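You operate a simulated robot arm through the tools that you are given. There is no shell and no other tool. Be economical: measure what you need, move in short steps, check, and stop when the job is done.

Carry out the task below with a simulated robot arm. There is one attempt and no reset: what you move stays moved.

TASK
Put the spacer forty five and the pink rag on the steel tray.
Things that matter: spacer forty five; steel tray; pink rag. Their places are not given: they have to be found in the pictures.

It is judged by the outcome, as a careful person would: the job done as asked, and still so three seconds after it is handed in. It fails if anything else is knocked over, pushed out of place, dropped, spilled or broken.

THE ROBOT
A 6-joint arm with a two-finger parallel gripper, fixed in place. Base frame: the origin is at the foot of the arm, x ahead of it, y to its left, z up; the work surface is at about z = 0.75. Lengths are in m, angles in rad, forces in N, time in s.
With the tool pointing down near the work surface it reaches from about 0.18 to 0.64 m from the base axis. Its first joint turns from -1.152 to 1.152 rad. Payload 2.7 kg.
Tool frame: the origin (TCP) lies between the finger pads and is the grasp point; the fingertips stand 0.023 m ahead of it; z points along the fingers, y is the line along which they close. The gripper opens to 0.094 m. The fingers are 0.038 m wide and 0.01 m thick; the gripper's body (0.054 by 0.096 m) begins 0.039 m behind the TCP.
Orientation is told as [roll, pitch, yaw] about the base's x, y, z axes, in that order, counted from this pose: with the fingers straight down and closing along the base's y, the tool's x points along the base's -x, its y along +y and its z along -z.

THE INTERFACE
- The arm moves only by the tool jog_arm. Its arguments are lists of equal length, an entry for each row: "fingers": the finger opening in m, from 0 to 0.094; "travel": the shift along the tool's x, y, z in units of 40 mm (1.0 is 40 mm), a list of three; "rotation": the turn, a rotation vector about the tool's x, y, z in units of 8 degrees (1.0 is 8 degrees), a list of three. In form: {"fingers": [fingers, ...], "travel": [[dx, dy, dz], ...], "rotation": [[ax, ay, az], ...]}. A call has 1 to 20 rows; each row shifts and turns the commanded pose from where the row before left it, along the tool's axes as they then stand. A call with a number of a shift or a turn outside -1 to 1 is refused whole. A row lasts 0.2 s, in which the tool goes at most 0.05 m and 0.15 rad; a call with a longer step from one row to the next is refused whole, and so is a gripper value outside its range. A pose out of reach is approached as far as the arm can. The call stops where the force on the tool passes 40 N (or 10 N more than at its start, if that is more) or the arm is blocked; 0.2 s more then pass. The fingers move at their own pace (about 0.045 m/s each) and stop on an object; they squeeze with about 44 N. The grip force told is the motor's: it shows also when the fingers shut on nothing. Time passes only in rows, and 0.2 s behind the last, so rows that do not move let the fingers close. It gives the time, the measured TCP pose, the force on the tool (base axes), the opening and the grip force at its end, in the units of the frame above (readings bear some noise).
- Cameras (640 x 400 px; columns grow to the right, rows downward): "scene" is fixed at [0.0797, -0.4391, 1.3969]; the picture's right is [0.71, -0.70, 0.00], its down [-0.45, -0.46, -0.77] and it looks along [0.54, 0.55, -0.64] (base axes); focal length 366 px, centre (320, 200). "wrist" rides on the gripper at [-0.039, 0, -0.044] in the tool frame; the picture's right is [0.00, -1.00, 0.00], its down [0.97, 0.00, -0.24] and it looks along [0.24, 0.00, 0.97] (tool axes); focal length 218 px, centre (320, 200).
- snapshot(camera): a new picture of that camera. No time passes.
- probe_pixels(camera, pixels): for up to 12 pixels [column, row] of the newest picture of that camera ("zoom" is the newest enlarged one), the place [x, y, z] in the base frame of the surface seen there, good to about 0.002 m. No time passes.
- enlarge(camera, box): a new picture of the part [left, top, right, bottom] of that camera's present view, enlarged. No time passes.
- hand_in(): hands the job in; it is judged then, once.

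Work in short steps. Measure before you move; look again where a grasp or a placing could have gone wrong, and mend it. You have 60 turns and 20 pictures in all, the two below and enlarged ones among them. Open the gripper and draw the arm clear of the work before you hand the job in, unless the task says otherwise; then end with one line.

The tools are called after "Call:" as a command line: name --argument value ..., lists and objects as JSON in quotes. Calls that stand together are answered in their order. jog_arm: Moves the arm, as the interface text tells. Its arguments: {"type":"object","properties":{"fingers":{"type":"array","items":{"type":"number"}},"travel":{"type":"array","items":{"type":"array","items":{"type":"number"}}},"rotation":{"type":"array","items":{"type":"array","items":{"type":"number"}}}},"required":["fingers","travel","rotation"]} The other tools are called the same way: snapshot (camera) takes a picture; probe_pixels (camera, pixels) gives the place of the surface under pixels of a picture; enlarge (camera, box) takes an enlarged picture of a part of a camera's view; hand_in () hands the job in.

At the start:

```text
t: 0.0
position: [0.3241, -0.1597, 1.0264]
tcp_rot: [-0.001, 0.0, 0.001]
force: [-0.7, 0.2, 0.0]
finger_gap: 0.0939
grip_force: 0.0
```

scene: 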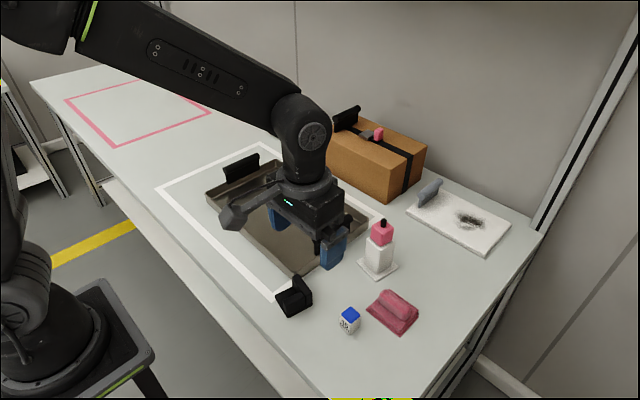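
wrist: 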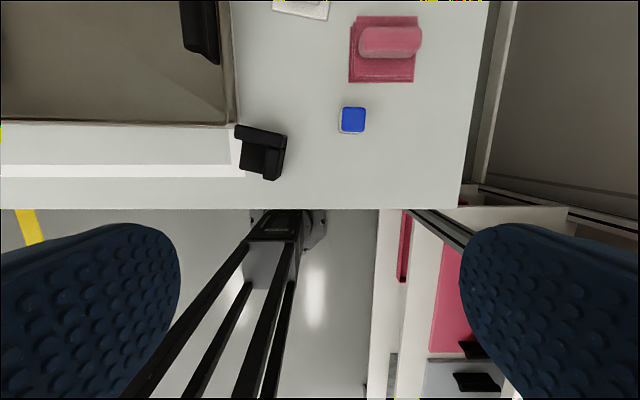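

The scene shows a blue-topped small block at (349,318), a pink rag at (393,311), and the tray under the gripper. I enlarge to check labels.

Call:
enlarge --camera "scene" --box '[260, 200, 440, 350]'

Call:
enlarge --camera "scene" --box '[140, 90, 540, 340]'

Call:
probe_pixels --camera "wrist" --pixels '[[353, 120], [342, 108], [364, 108], [341, 131], [365, 131], [352, 50], [412, 80], [390, 42], [360, 42], [420, 42], [390, 75], [390, 20]]'

```text
2.67 times, centred on (350, 275) of scene
```

zoom: 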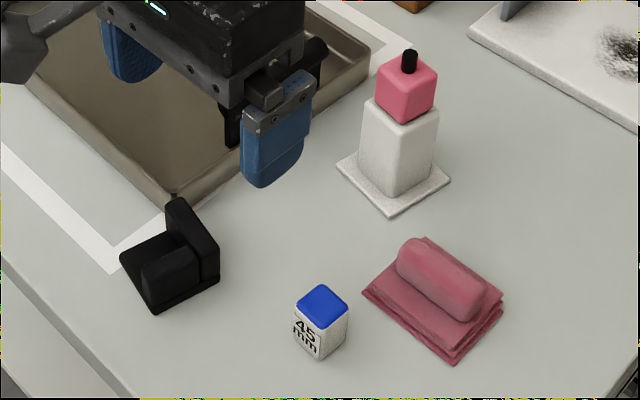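

```text
1.60 times, centred on (340, 215) of scene
```

zoom: 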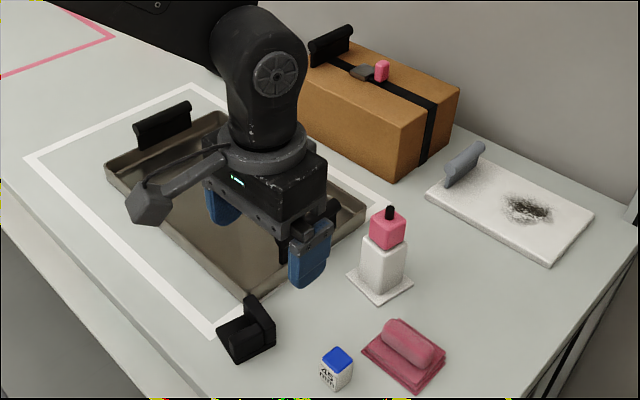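

```text
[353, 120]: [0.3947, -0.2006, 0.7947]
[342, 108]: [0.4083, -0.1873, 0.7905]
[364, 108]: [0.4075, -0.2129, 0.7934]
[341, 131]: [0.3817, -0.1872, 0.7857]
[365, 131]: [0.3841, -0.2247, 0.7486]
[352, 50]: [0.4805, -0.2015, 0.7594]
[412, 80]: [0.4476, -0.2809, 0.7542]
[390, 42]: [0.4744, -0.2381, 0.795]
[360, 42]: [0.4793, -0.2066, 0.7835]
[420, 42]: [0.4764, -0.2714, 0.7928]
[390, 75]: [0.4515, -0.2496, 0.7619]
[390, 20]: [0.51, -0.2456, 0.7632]
```

Spacer "45 mm" is at about (0.395,-0.200), top z≈0.795, and the rag roll is at about (0.475,-0.24). Next I measure the tray and nearby obstacles.

Call:
probe_pixels --camera "zoom" --pixels '[[240, 270], [230, 245], [180, 190], [106, 165], [246, 297], [365, 208], [222, 115], [335, 215], [160, 125], [175, 155], [245, 330], [390, 210]]'

Call:
probe_pixels --camera "wrist" --pixels '[[180, 100], [100, 60], [215, 60], [200, 30], [228, 60], [120, 122], [375, 25], [375, 55], [405, 27], [405, 56], [262, 135], [280, 150]]'

```text
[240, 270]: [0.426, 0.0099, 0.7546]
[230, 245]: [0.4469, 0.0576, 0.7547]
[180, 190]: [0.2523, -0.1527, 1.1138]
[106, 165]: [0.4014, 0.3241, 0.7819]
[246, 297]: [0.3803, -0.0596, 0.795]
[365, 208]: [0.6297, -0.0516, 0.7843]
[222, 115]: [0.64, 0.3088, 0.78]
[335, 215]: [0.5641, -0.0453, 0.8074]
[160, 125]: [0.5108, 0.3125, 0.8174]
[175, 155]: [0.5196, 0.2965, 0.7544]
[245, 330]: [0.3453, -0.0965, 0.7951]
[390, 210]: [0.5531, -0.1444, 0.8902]
```

```text
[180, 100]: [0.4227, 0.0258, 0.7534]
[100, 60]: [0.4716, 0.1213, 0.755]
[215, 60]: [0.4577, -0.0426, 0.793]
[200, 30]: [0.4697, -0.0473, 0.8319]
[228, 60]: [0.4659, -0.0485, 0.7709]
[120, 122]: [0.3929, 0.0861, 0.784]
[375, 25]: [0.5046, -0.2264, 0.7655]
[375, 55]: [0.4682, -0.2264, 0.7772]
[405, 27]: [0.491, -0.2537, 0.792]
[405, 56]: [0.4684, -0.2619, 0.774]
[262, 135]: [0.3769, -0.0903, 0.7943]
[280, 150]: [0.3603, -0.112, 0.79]
```

Tray interior spans x≈0.40–0.63, y≈-0.05–0.31, with floor z 0.755 and a handle at y≈-0.05 up to 0.83. I move above the spacer.

Call:
jog_arm --fingers '[0.07, 0.07, 0.07, 0.07, 0.07, 0.07]' --travel '[[-0.355, -0.2, 0.88], [-0.355, -0.2, 0.88], [-0.355, -0.2, 0.88], [-0.355, -0.2, 0.88], [-0.355, -0.2, 0.88], [0, 0, 0]]' --rotation '[[0, 0, 0], [0, 0, 0], [0, 0, 0], [0, 0, 0], [0, 0, 0], [0, 0, 0]]'

Call:
snapshot --camera "wrist"

```text
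t: 1.4
position: [0.3949, -0.2004, 0.8506]
tcp_rot: [0.0, 0.0, 0.0]
force: [0.8, 0.3, -0.6]
finger_gap: 0.0698
grip_force: 0.1
```

```text
15 pictures are left
```

wrist: 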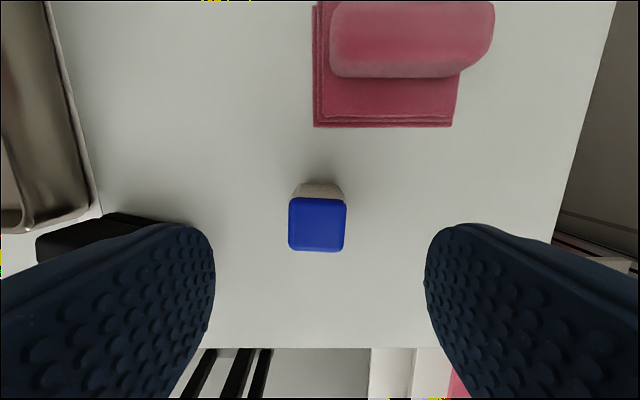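

The spacer top is at (317,224), midway between the fingers. I check its corners before going down.

Call:
probe_pixels --camera "wrist" --pixels '[[293, 203], [342, 203], [293, 247], [342, 247], [330, 60], [460, 60], [400, 75], [318, 122], [450, 122], [110, 218], [190, 225], [490, 20]]'

```text
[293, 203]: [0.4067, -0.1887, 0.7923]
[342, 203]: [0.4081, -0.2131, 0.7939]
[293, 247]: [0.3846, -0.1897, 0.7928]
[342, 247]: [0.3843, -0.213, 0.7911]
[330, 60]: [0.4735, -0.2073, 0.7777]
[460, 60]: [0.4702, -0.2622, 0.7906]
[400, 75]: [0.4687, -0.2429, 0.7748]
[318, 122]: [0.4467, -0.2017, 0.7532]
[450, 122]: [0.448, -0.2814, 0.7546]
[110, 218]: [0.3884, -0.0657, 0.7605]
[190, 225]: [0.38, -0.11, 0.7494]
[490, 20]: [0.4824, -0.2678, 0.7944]
```

Spacer centre is (0.396,-0.201). I descend to z≈0.779 and close.

Call:
jog_arm --fingers '[0.07, 0.07, 0.07, 0.07, 0.02, 0.0, 0.0, 0.0, 0.0]' --travel '[[-0.02, -0.02, 0.6], [0, 0, 0.6], [0, 0, 0.58], [0, 0, 0], [0, 0, 0], [0, 0, 0], [0, 0, 0], [0, 0, 0], [0, 0, 0]]' --rotation '[[0, 0, 0], [0, 0, 0], [0, 0, 0], [0, 0, 0], [0, 0, 0], [0, 0, 0], [0, 0, 0], [0, 0, 0], [0, 0, 0]]'

```text
t: 3.4
position: [0.3972, -0.2017, 0.7787]
tcp_rot: [0.0, -0.001, 0.0]
force: [-0.1, 0.6, 0.1]
finger_gap: 0.0292
grip_force: 44.0
```

The spacer is held (gap 0.029). I lift it and carry it over the tray to about (0.45, 0.12).

Call:
jog_arm --fingers '[0, 0, 0, 0, 0, 0, 0, 0, 0, 0, 0, 0, 0, 0]' --travel '[[0, 0, -0.8], [0, 0, -0.9], [0, 0, -0.9], [0, 0, -0.9], [-0.15, 0.9, 0], [-0.15, 0.9, 0], [-0.15, 0.9, 0], [-0.15, 0.9, 0], [-0.15, 0.9, 0], [-0.15, 0.9, 0], [-0.15, 0.9, 0], [-0.15, 0.9, 0], [-0.15, 0.85, 0], [0, 0, 0]]' --rotation '[[0, 0, 0], [0, 0, 0], [0, 0, 0], [0, 0, 0], [0, 0, 0], [0, 0, 0], [0, 0, 0], [0, 0, 0], [0, 0, 0], [0, 0, 0], [0, 0, 0], [0, 0, 0], [0, 0, 0], [0, 0, 0]]'

Call:
snapshot --camera "scene"

```text
t: 6.4
position: [0.4512, 0.1232, 0.9171]
tcp_rot: [0.001, 0.0, -0.001]
force: [0.2, -0.5, -0.4]
finger_gap: 0.0291
grip_force: 43.6
```

```text
14 pictures are left
```

scene: 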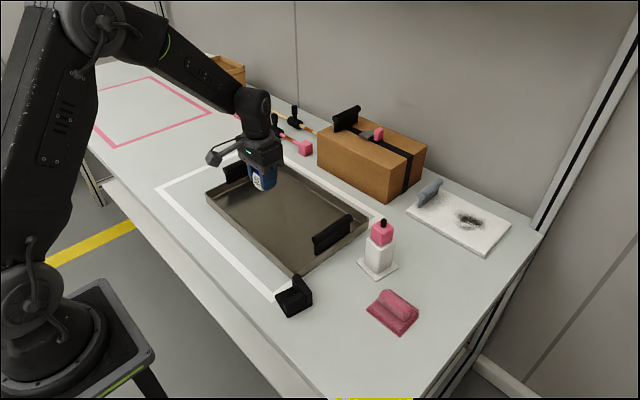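

The spacer is over clear tray floor. Its bottom is 0.029 below the TCP, so I lower to z≈0.784, release and rise.

Call:
jog_arm --fingers '[0, 0, 0, 0, 0, 0]' --travel '[[0, 0, 0.8], [0, 0, 0.8], [0, 0, 0.8], [0, 0, 0.6], [0, 0, 0.28], [0, 0, 0]]' --rotation '[[0, 0, 0], [0, 0, 0], [0, 0, 0], [0, 0, 0], [0, 0, 0], [0, 0, 0]]'

```text
t: 7.8
position: [0.4518, 0.1209, 0.7865]
tcp_rot: [0.001, 0.001, 0.0]
force: [0.3, -1.1, -0.7]
finger_gap: 0.0293
grip_force: 44.0
```

Call:
jog_arm --fingers '[0, 0, 0]' --travel '[[0, 0, 0.04], [0, 0, 0.03], [0, 0, 0]]' --rotation '[[0, 0, 0], [0, 0, 0], [0, 0, 0]]'

```text
t: 8.6
position: [0.452, 0.121, 0.7843]
tcp_rot: [0.001, 0.0, 0.001]
force: [0.1, -0.1, -1.1]
finger_gap: 0.0294
grip_force: 44.0
```

Within about 1 mm of the floor; I release and rise.

Call:
jog_arm --fingers '[0, 0.04, 0.06, 0.07, 0.07, 0.07, 0.07, 0.07, 0.07, 0.07]' --travel '[[0, 0, 0.02], [0, 0, 0], [0, 0, 0], [0, 0, 0], [0, 0, -0.5], [0, 0, -0.8], [0, 0, -0.9], [0, 0, -0.9], [0, 0, -0.9], [0, 0, 0]]' --rotation '[[0, 0, 0], [0, 0, 0], [0, 0, 0], [0, 0, 0], [0, 0, 0], [0, 0, 0], [0, 0, 0], [0, 0, 0], [0, 0, 0], [0, 0, 0]]'

Call:
snapshot --camera "wrist"

```text
t: 10.8
position: [0.452, 0.1225, 0.9431]
tcp_rot: [0.0, 0.0, 0.0]
force: [1.0, -0.8, 0.1]
finger_gap: 0.0699
grip_force: 0.1
```

```text
13 pictures are left
```

wrist: 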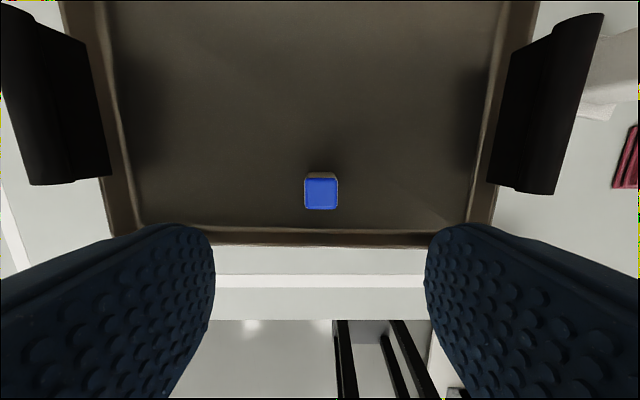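

The spacer stands in the tray. I move above the rag at height and turn 90° so the fingers close across the roll.

Call:
jog_arm --fingers '[0.09, 0.09, 0.09, 0.09, 0.09, 0.09, 0.09, 0.09, 0.09, 0.09, 0.09]' --travel '[[0, -0.9, 0], [0, -0.9, 0], [0, -0.9, 0], [0, -0.9, 0], [0, -0.9, 0], [0, -0.9, 0], [0, -0.9, 0], [0, -0.9, 0], [0, -0.9, 0], [0, -0.96, 0], [0, 0, 0]]' --rotation '[[0, 0, 0], [0, 0, 0], [0, 0, 0], [0, 0, 0], [0, 0, 0], [0, 0, 0], [0, 0, 0], [0, 0, 0], [0, 0, 0], [0, 0, 0], [0, 0, 0]]'

Call:
snapshot --camera "wrist"

```text
t: 13.2
position: [0.4497, -0.2425, 0.9443]
tcp_rot: [0.0, 0.0, 0.0]
force: [1.2, 0.1, -0.3]
finger_gap: 0.0901
grip_force: 0.0
```

```text
12 pictures are left
```

wrist: 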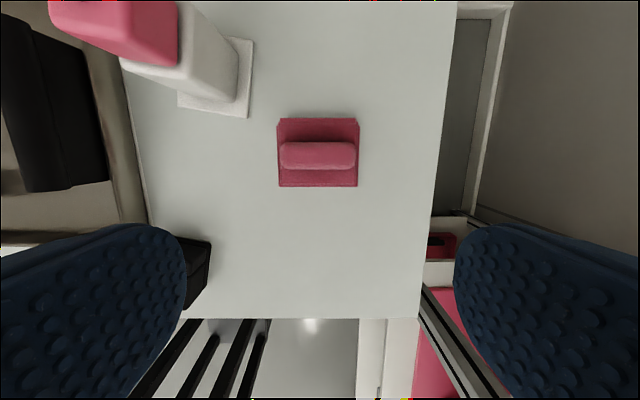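

The rag roll spans (281..355, 142..170). I probe its edges, and rotate the tool in place after that.

Call:
probe_pixels --camera "wrist" --pixels '[[318, 145], [318, 154], [318, 164], [318, 168], [318, 137], [318, 122], [285, 155], [351, 155], [318, 183], [248, 80], [180, 105], [240, 115]]'

Call:
jog_arm --fingers '[0.09, 0.09, 0.09, 0.09, 0.09, 0.09, 0.09, 0.09, 0.09, 0.09, 0.09, 0.09, 0.09]' --travel '[[0, 0, 0], [0, 0, 0], [0, 0, 0], [0, 0, 0], [0, 0, 0], [0, 0, 0], [0, 0, 0], [0, 0, 0], [0, 0, 0], [0, 0, 0], [0, 0, 0], [0, 0, 0], [0, 0, 0]]' --rotation '[[0, 0, 0.9375], [0, 0, 0.9375], [0, 0, 0.9375], [0, 0, 0.9375], [0, 0, 0.9375], [0, 0, 0.9375], [0, 0, 0.9375], [0, 0, 0.9375], [0, 0, 0.9375], [0, 0, 0.9375], [0, 0, 0.9375], [0, 0, 0.9375], [0, 0, 0]]'

```text
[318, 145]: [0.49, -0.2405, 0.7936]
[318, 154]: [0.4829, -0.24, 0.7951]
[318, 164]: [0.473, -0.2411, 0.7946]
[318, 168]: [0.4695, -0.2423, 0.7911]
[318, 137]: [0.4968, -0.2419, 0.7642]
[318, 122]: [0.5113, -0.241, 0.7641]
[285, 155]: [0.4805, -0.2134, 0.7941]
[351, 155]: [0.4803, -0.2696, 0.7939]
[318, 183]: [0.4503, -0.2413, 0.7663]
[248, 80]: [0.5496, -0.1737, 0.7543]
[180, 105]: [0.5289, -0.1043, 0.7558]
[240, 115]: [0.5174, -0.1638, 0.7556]
```

```text
t: 16.0
position: [0.451, -0.2409, 0.9442]
tcp_rot: [0.0, 0.0, -1.571]
force: [-0.5, -0.8, 0.1]
finger_gap: 0.0899
grip_force: 0.0
```

Roll centre is (0.481,-0.241), with top 0.795 and the folded base top at 0.765. I go down so the fingertips stop just above the base layer (TCP 0.792) and close.

Call:
jog_arm --fingers '[0.06, 0.06, 0.06, 0.06, 0.06, 0.06, 0.06]' --travel '[[0, 0.75, 0], [0, 0, 0.8], [0, 0, 0.9], [0, 0, 0.9], [0, 0, 0.8], [0, 0, 0.36], [0, 0, 0]]' --rotation '[[0, 0, 0], [0, 0, 0], [0, 0, 0], [0, 0, 0], [0, 0, 0], [0, 0, 0], [0, 0, 0]]'

Call:
jog_arm --fingers '[0.03, 0.0, 0.0, 0.0, 0.0]' --travel '[[0, 0, 0.04], [0, 0, 0], [0, 0, 0], [0, 0, 0], [0, 0, 0]]' --rotation '[[0, 0, 0], [0, 0, 0], [0, 0, 0], [0, 0, 0], [0, 0, 0]]'

```text
t: 17.6
position: [0.4795, -0.2426, 0.7934]
tcp_rot: [0.0, 0.001, -1.571]
force: [0.5, -0.1, 0.5]
finger_gap: 0.0599
grip_force: 0.1
```

```text
t: 18.8
position: [0.4801, -0.2411, 0.7904]
tcp_rot: [0.0, 0.001, -1.572]
force: [-0.6, -0.2, 0.4]
finger_gap: 0.0231
grip_force: 44.3
```

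The roll is gripped (gap 0.023). I lift straight up and check.

Call:
jog_arm --fingers '[0, 0, 0, 0, 0, 0]' --travel '[[0, 0, -0.5], [0, 0, -0.9], [0, 0, -0.9], [0, 0, -0.9], [0, 0, -0.9], [0, 0, 0]]' --rotation '[[0, 0, 0], [0, 0, 0], [0, 0, 0], [0, 0, 0], [0, 0, 0], [0, 0, 0]]'

Call:
enlarge --camera "scene" --box '[180, 120, 500, 320]'

```text
t: 20.2
position: [0.4835, -0.2395, 0.9551]
tcp_rot: [0.001, 0.001, -1.571]
force: [-0.8, -1.0, 1.0]
finger_gap: 0.023
grip_force: 43.8
```

```text
2.00 times, centred on (340, 220) of scene
```

zoom: 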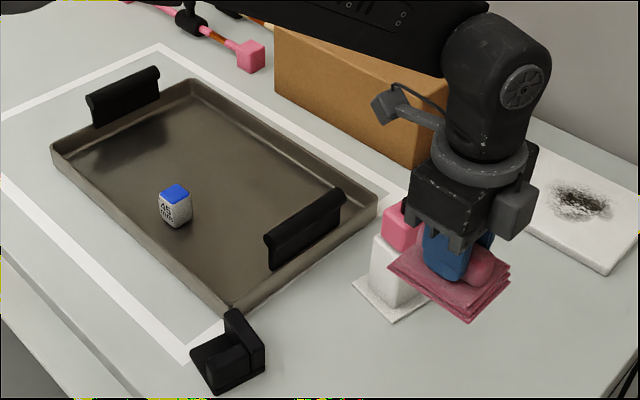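

The rag is held, level. I carry it past the bottle (x≤0.47 there), then out to (0.54, 0.10).

Call:
jog_arm --fingers '[0, 0, 0, 0, 0, 0, 0, 0, 0, 0, 0, 0, 0]' --travel '[[0, -0.5, -0.2], [0.9, 0, 0], [0.9, 0, 0], [0.9, 0, 0], [0.9, 0, 0], [0.9, 0, 0], [0.9, 0, 0], [0.9, 0, 0], [0.9, 0, 0], [0.9, 0.65, 0], [0.4, 0.65, 0], [0, 0.65, 0], [0, 0, 0]]' --rotation '[[0, 0, 0], [0, 0, 0], [0, 0, 0], [0, 0, 0], [0, 0, 0], [0, 0, 0], [0, 0, 0], [0, 0, 0], [0, 0, 0], [0, 0, 0], [0, 0, 0], [0, 0, 0], [0, 0, 0]]'

Call:
enlarge --camera "scene" --box '[180, 120, 500, 320]'

```text
t: 23.0
position: [0.5404, 0.0993, 0.9661]
tcp_rot: [-0.001, 0.0, -1.572]
force: [0.3, -0.8, 0.0]
finger_gap: 0.0229
grip_force: 44.1
```

```text
2.00 times, centred on (340, 220) of scene
```

zoom: 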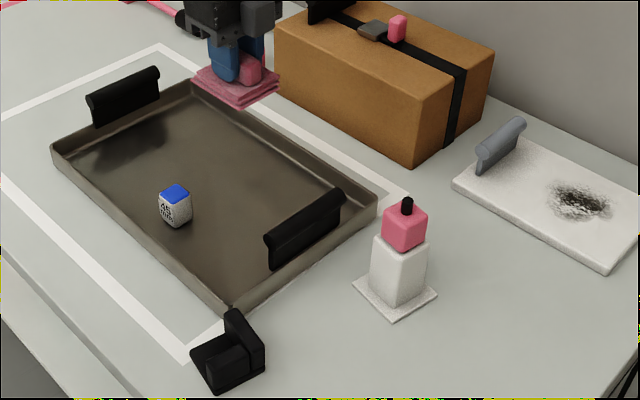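

All is clear; target release TCP is z≈0.796. I lower.

Call:
jog_arm --fingers '[0, 0, 0, 0, 0, 0, 0]' --travel '[[0, 0, 0.9], [0, 0, 0.9], [0, 0, 0.9], [0, 0, 0.8], [0, 0, 0.5], [0, 0, 0.2], [0, 0, 0]]' --rotation '[[0, 0, 0], [0, 0, 0], [0, 0, 0], [0, 0, 0], [0, 0, 0], [0, 0, 0], [0, 0, 0]]'

```text
t: 24.6
position: [0.5393, 0.0983, 0.7963]
tcp_rot: [-0.001, 0.0, -1.571]
force: [-1.2, 0.2, 4.6]
finger_gap: 0.0228
grip_force: 43.7
```

Slight upward contact force (4.6 N) shows that the rag is down. I release and rise.

Call:
jog_arm --fingers '[0.03, 0.05, 0.06, 0.06, 0.06, 0.06, 0.06, 0.06, 0.06, 0.06]' --travel '[[0, 0, 0], [0, 0, 0], [0, 0, 0], [0, 0, -0.3], [0, 0, -0.7], [0, 0, -0.9], [0, 0, -0.9], [0, 0, -0.9], [0, 0, -0.9], [0, 0, 0]]' --rotation '[[0, 0, 0], [0, 0, 0], [0, 0, 0], [0, 0, 0], [0, 0, 0], [0, 0, 0], [0, 0, 0], [0, 0, 0], [0, 0, 0], [0, 0, 0]]'

Call:
snapshot --camera "scene"

```text
t: 26.8
position: [0.5402, 0.098, 0.9772]
tcp_rot: [-0.001, 0.002, -1.57]
force: [0.2, -0.7, 0.2]
finger_gap: 0.06
grip_force: 0.0
```

```text
9 pictures are left
```

scene: 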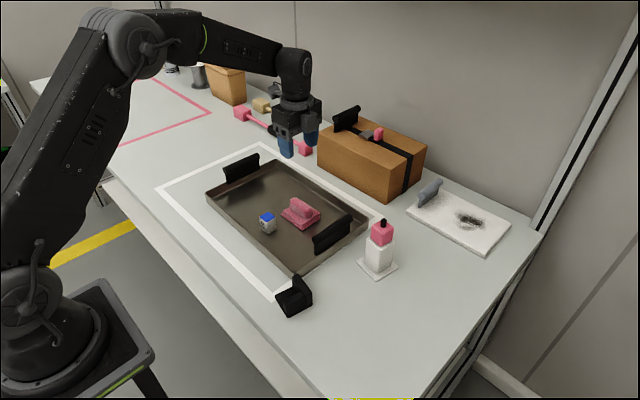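

Both things lie in the tray, nothing else has moved. I draw the arm back and up.

Call:
jog_arm --fingers '[0.09, 0.09, 0.09, 0.09, 0.09, 0.09]' --travel '[[0, -0.9, -0.4], [0, -0.9, -0.4], [0, -0.9, -0.4], [0, -0.9, -0.4], [0, -0.9, -0.2], [0, 0, 0]]' --rotation '[[0, 0, 0], [0, 0, 0], [0, 0, 0], [0, 0, 0], [0, 0, 0], [0, 0, 0]]'

Call:
hand_in

```text
t: 28.2
position: [0.3571, 0.0996, 1.0507]
tcp_rot: [0.0, -0.001, -1.572]
force: [-0.8, -1.0, -0.2]
finger_gap: 0.0899
grip_force: 0.0
```

```text
The job is handed in.
```

The 45 mm spacer and the pink rag are both on the steel tray, nothing else looked disturbed in the last picture, and I handed the job in with the gripper open and the arm drawn clear.
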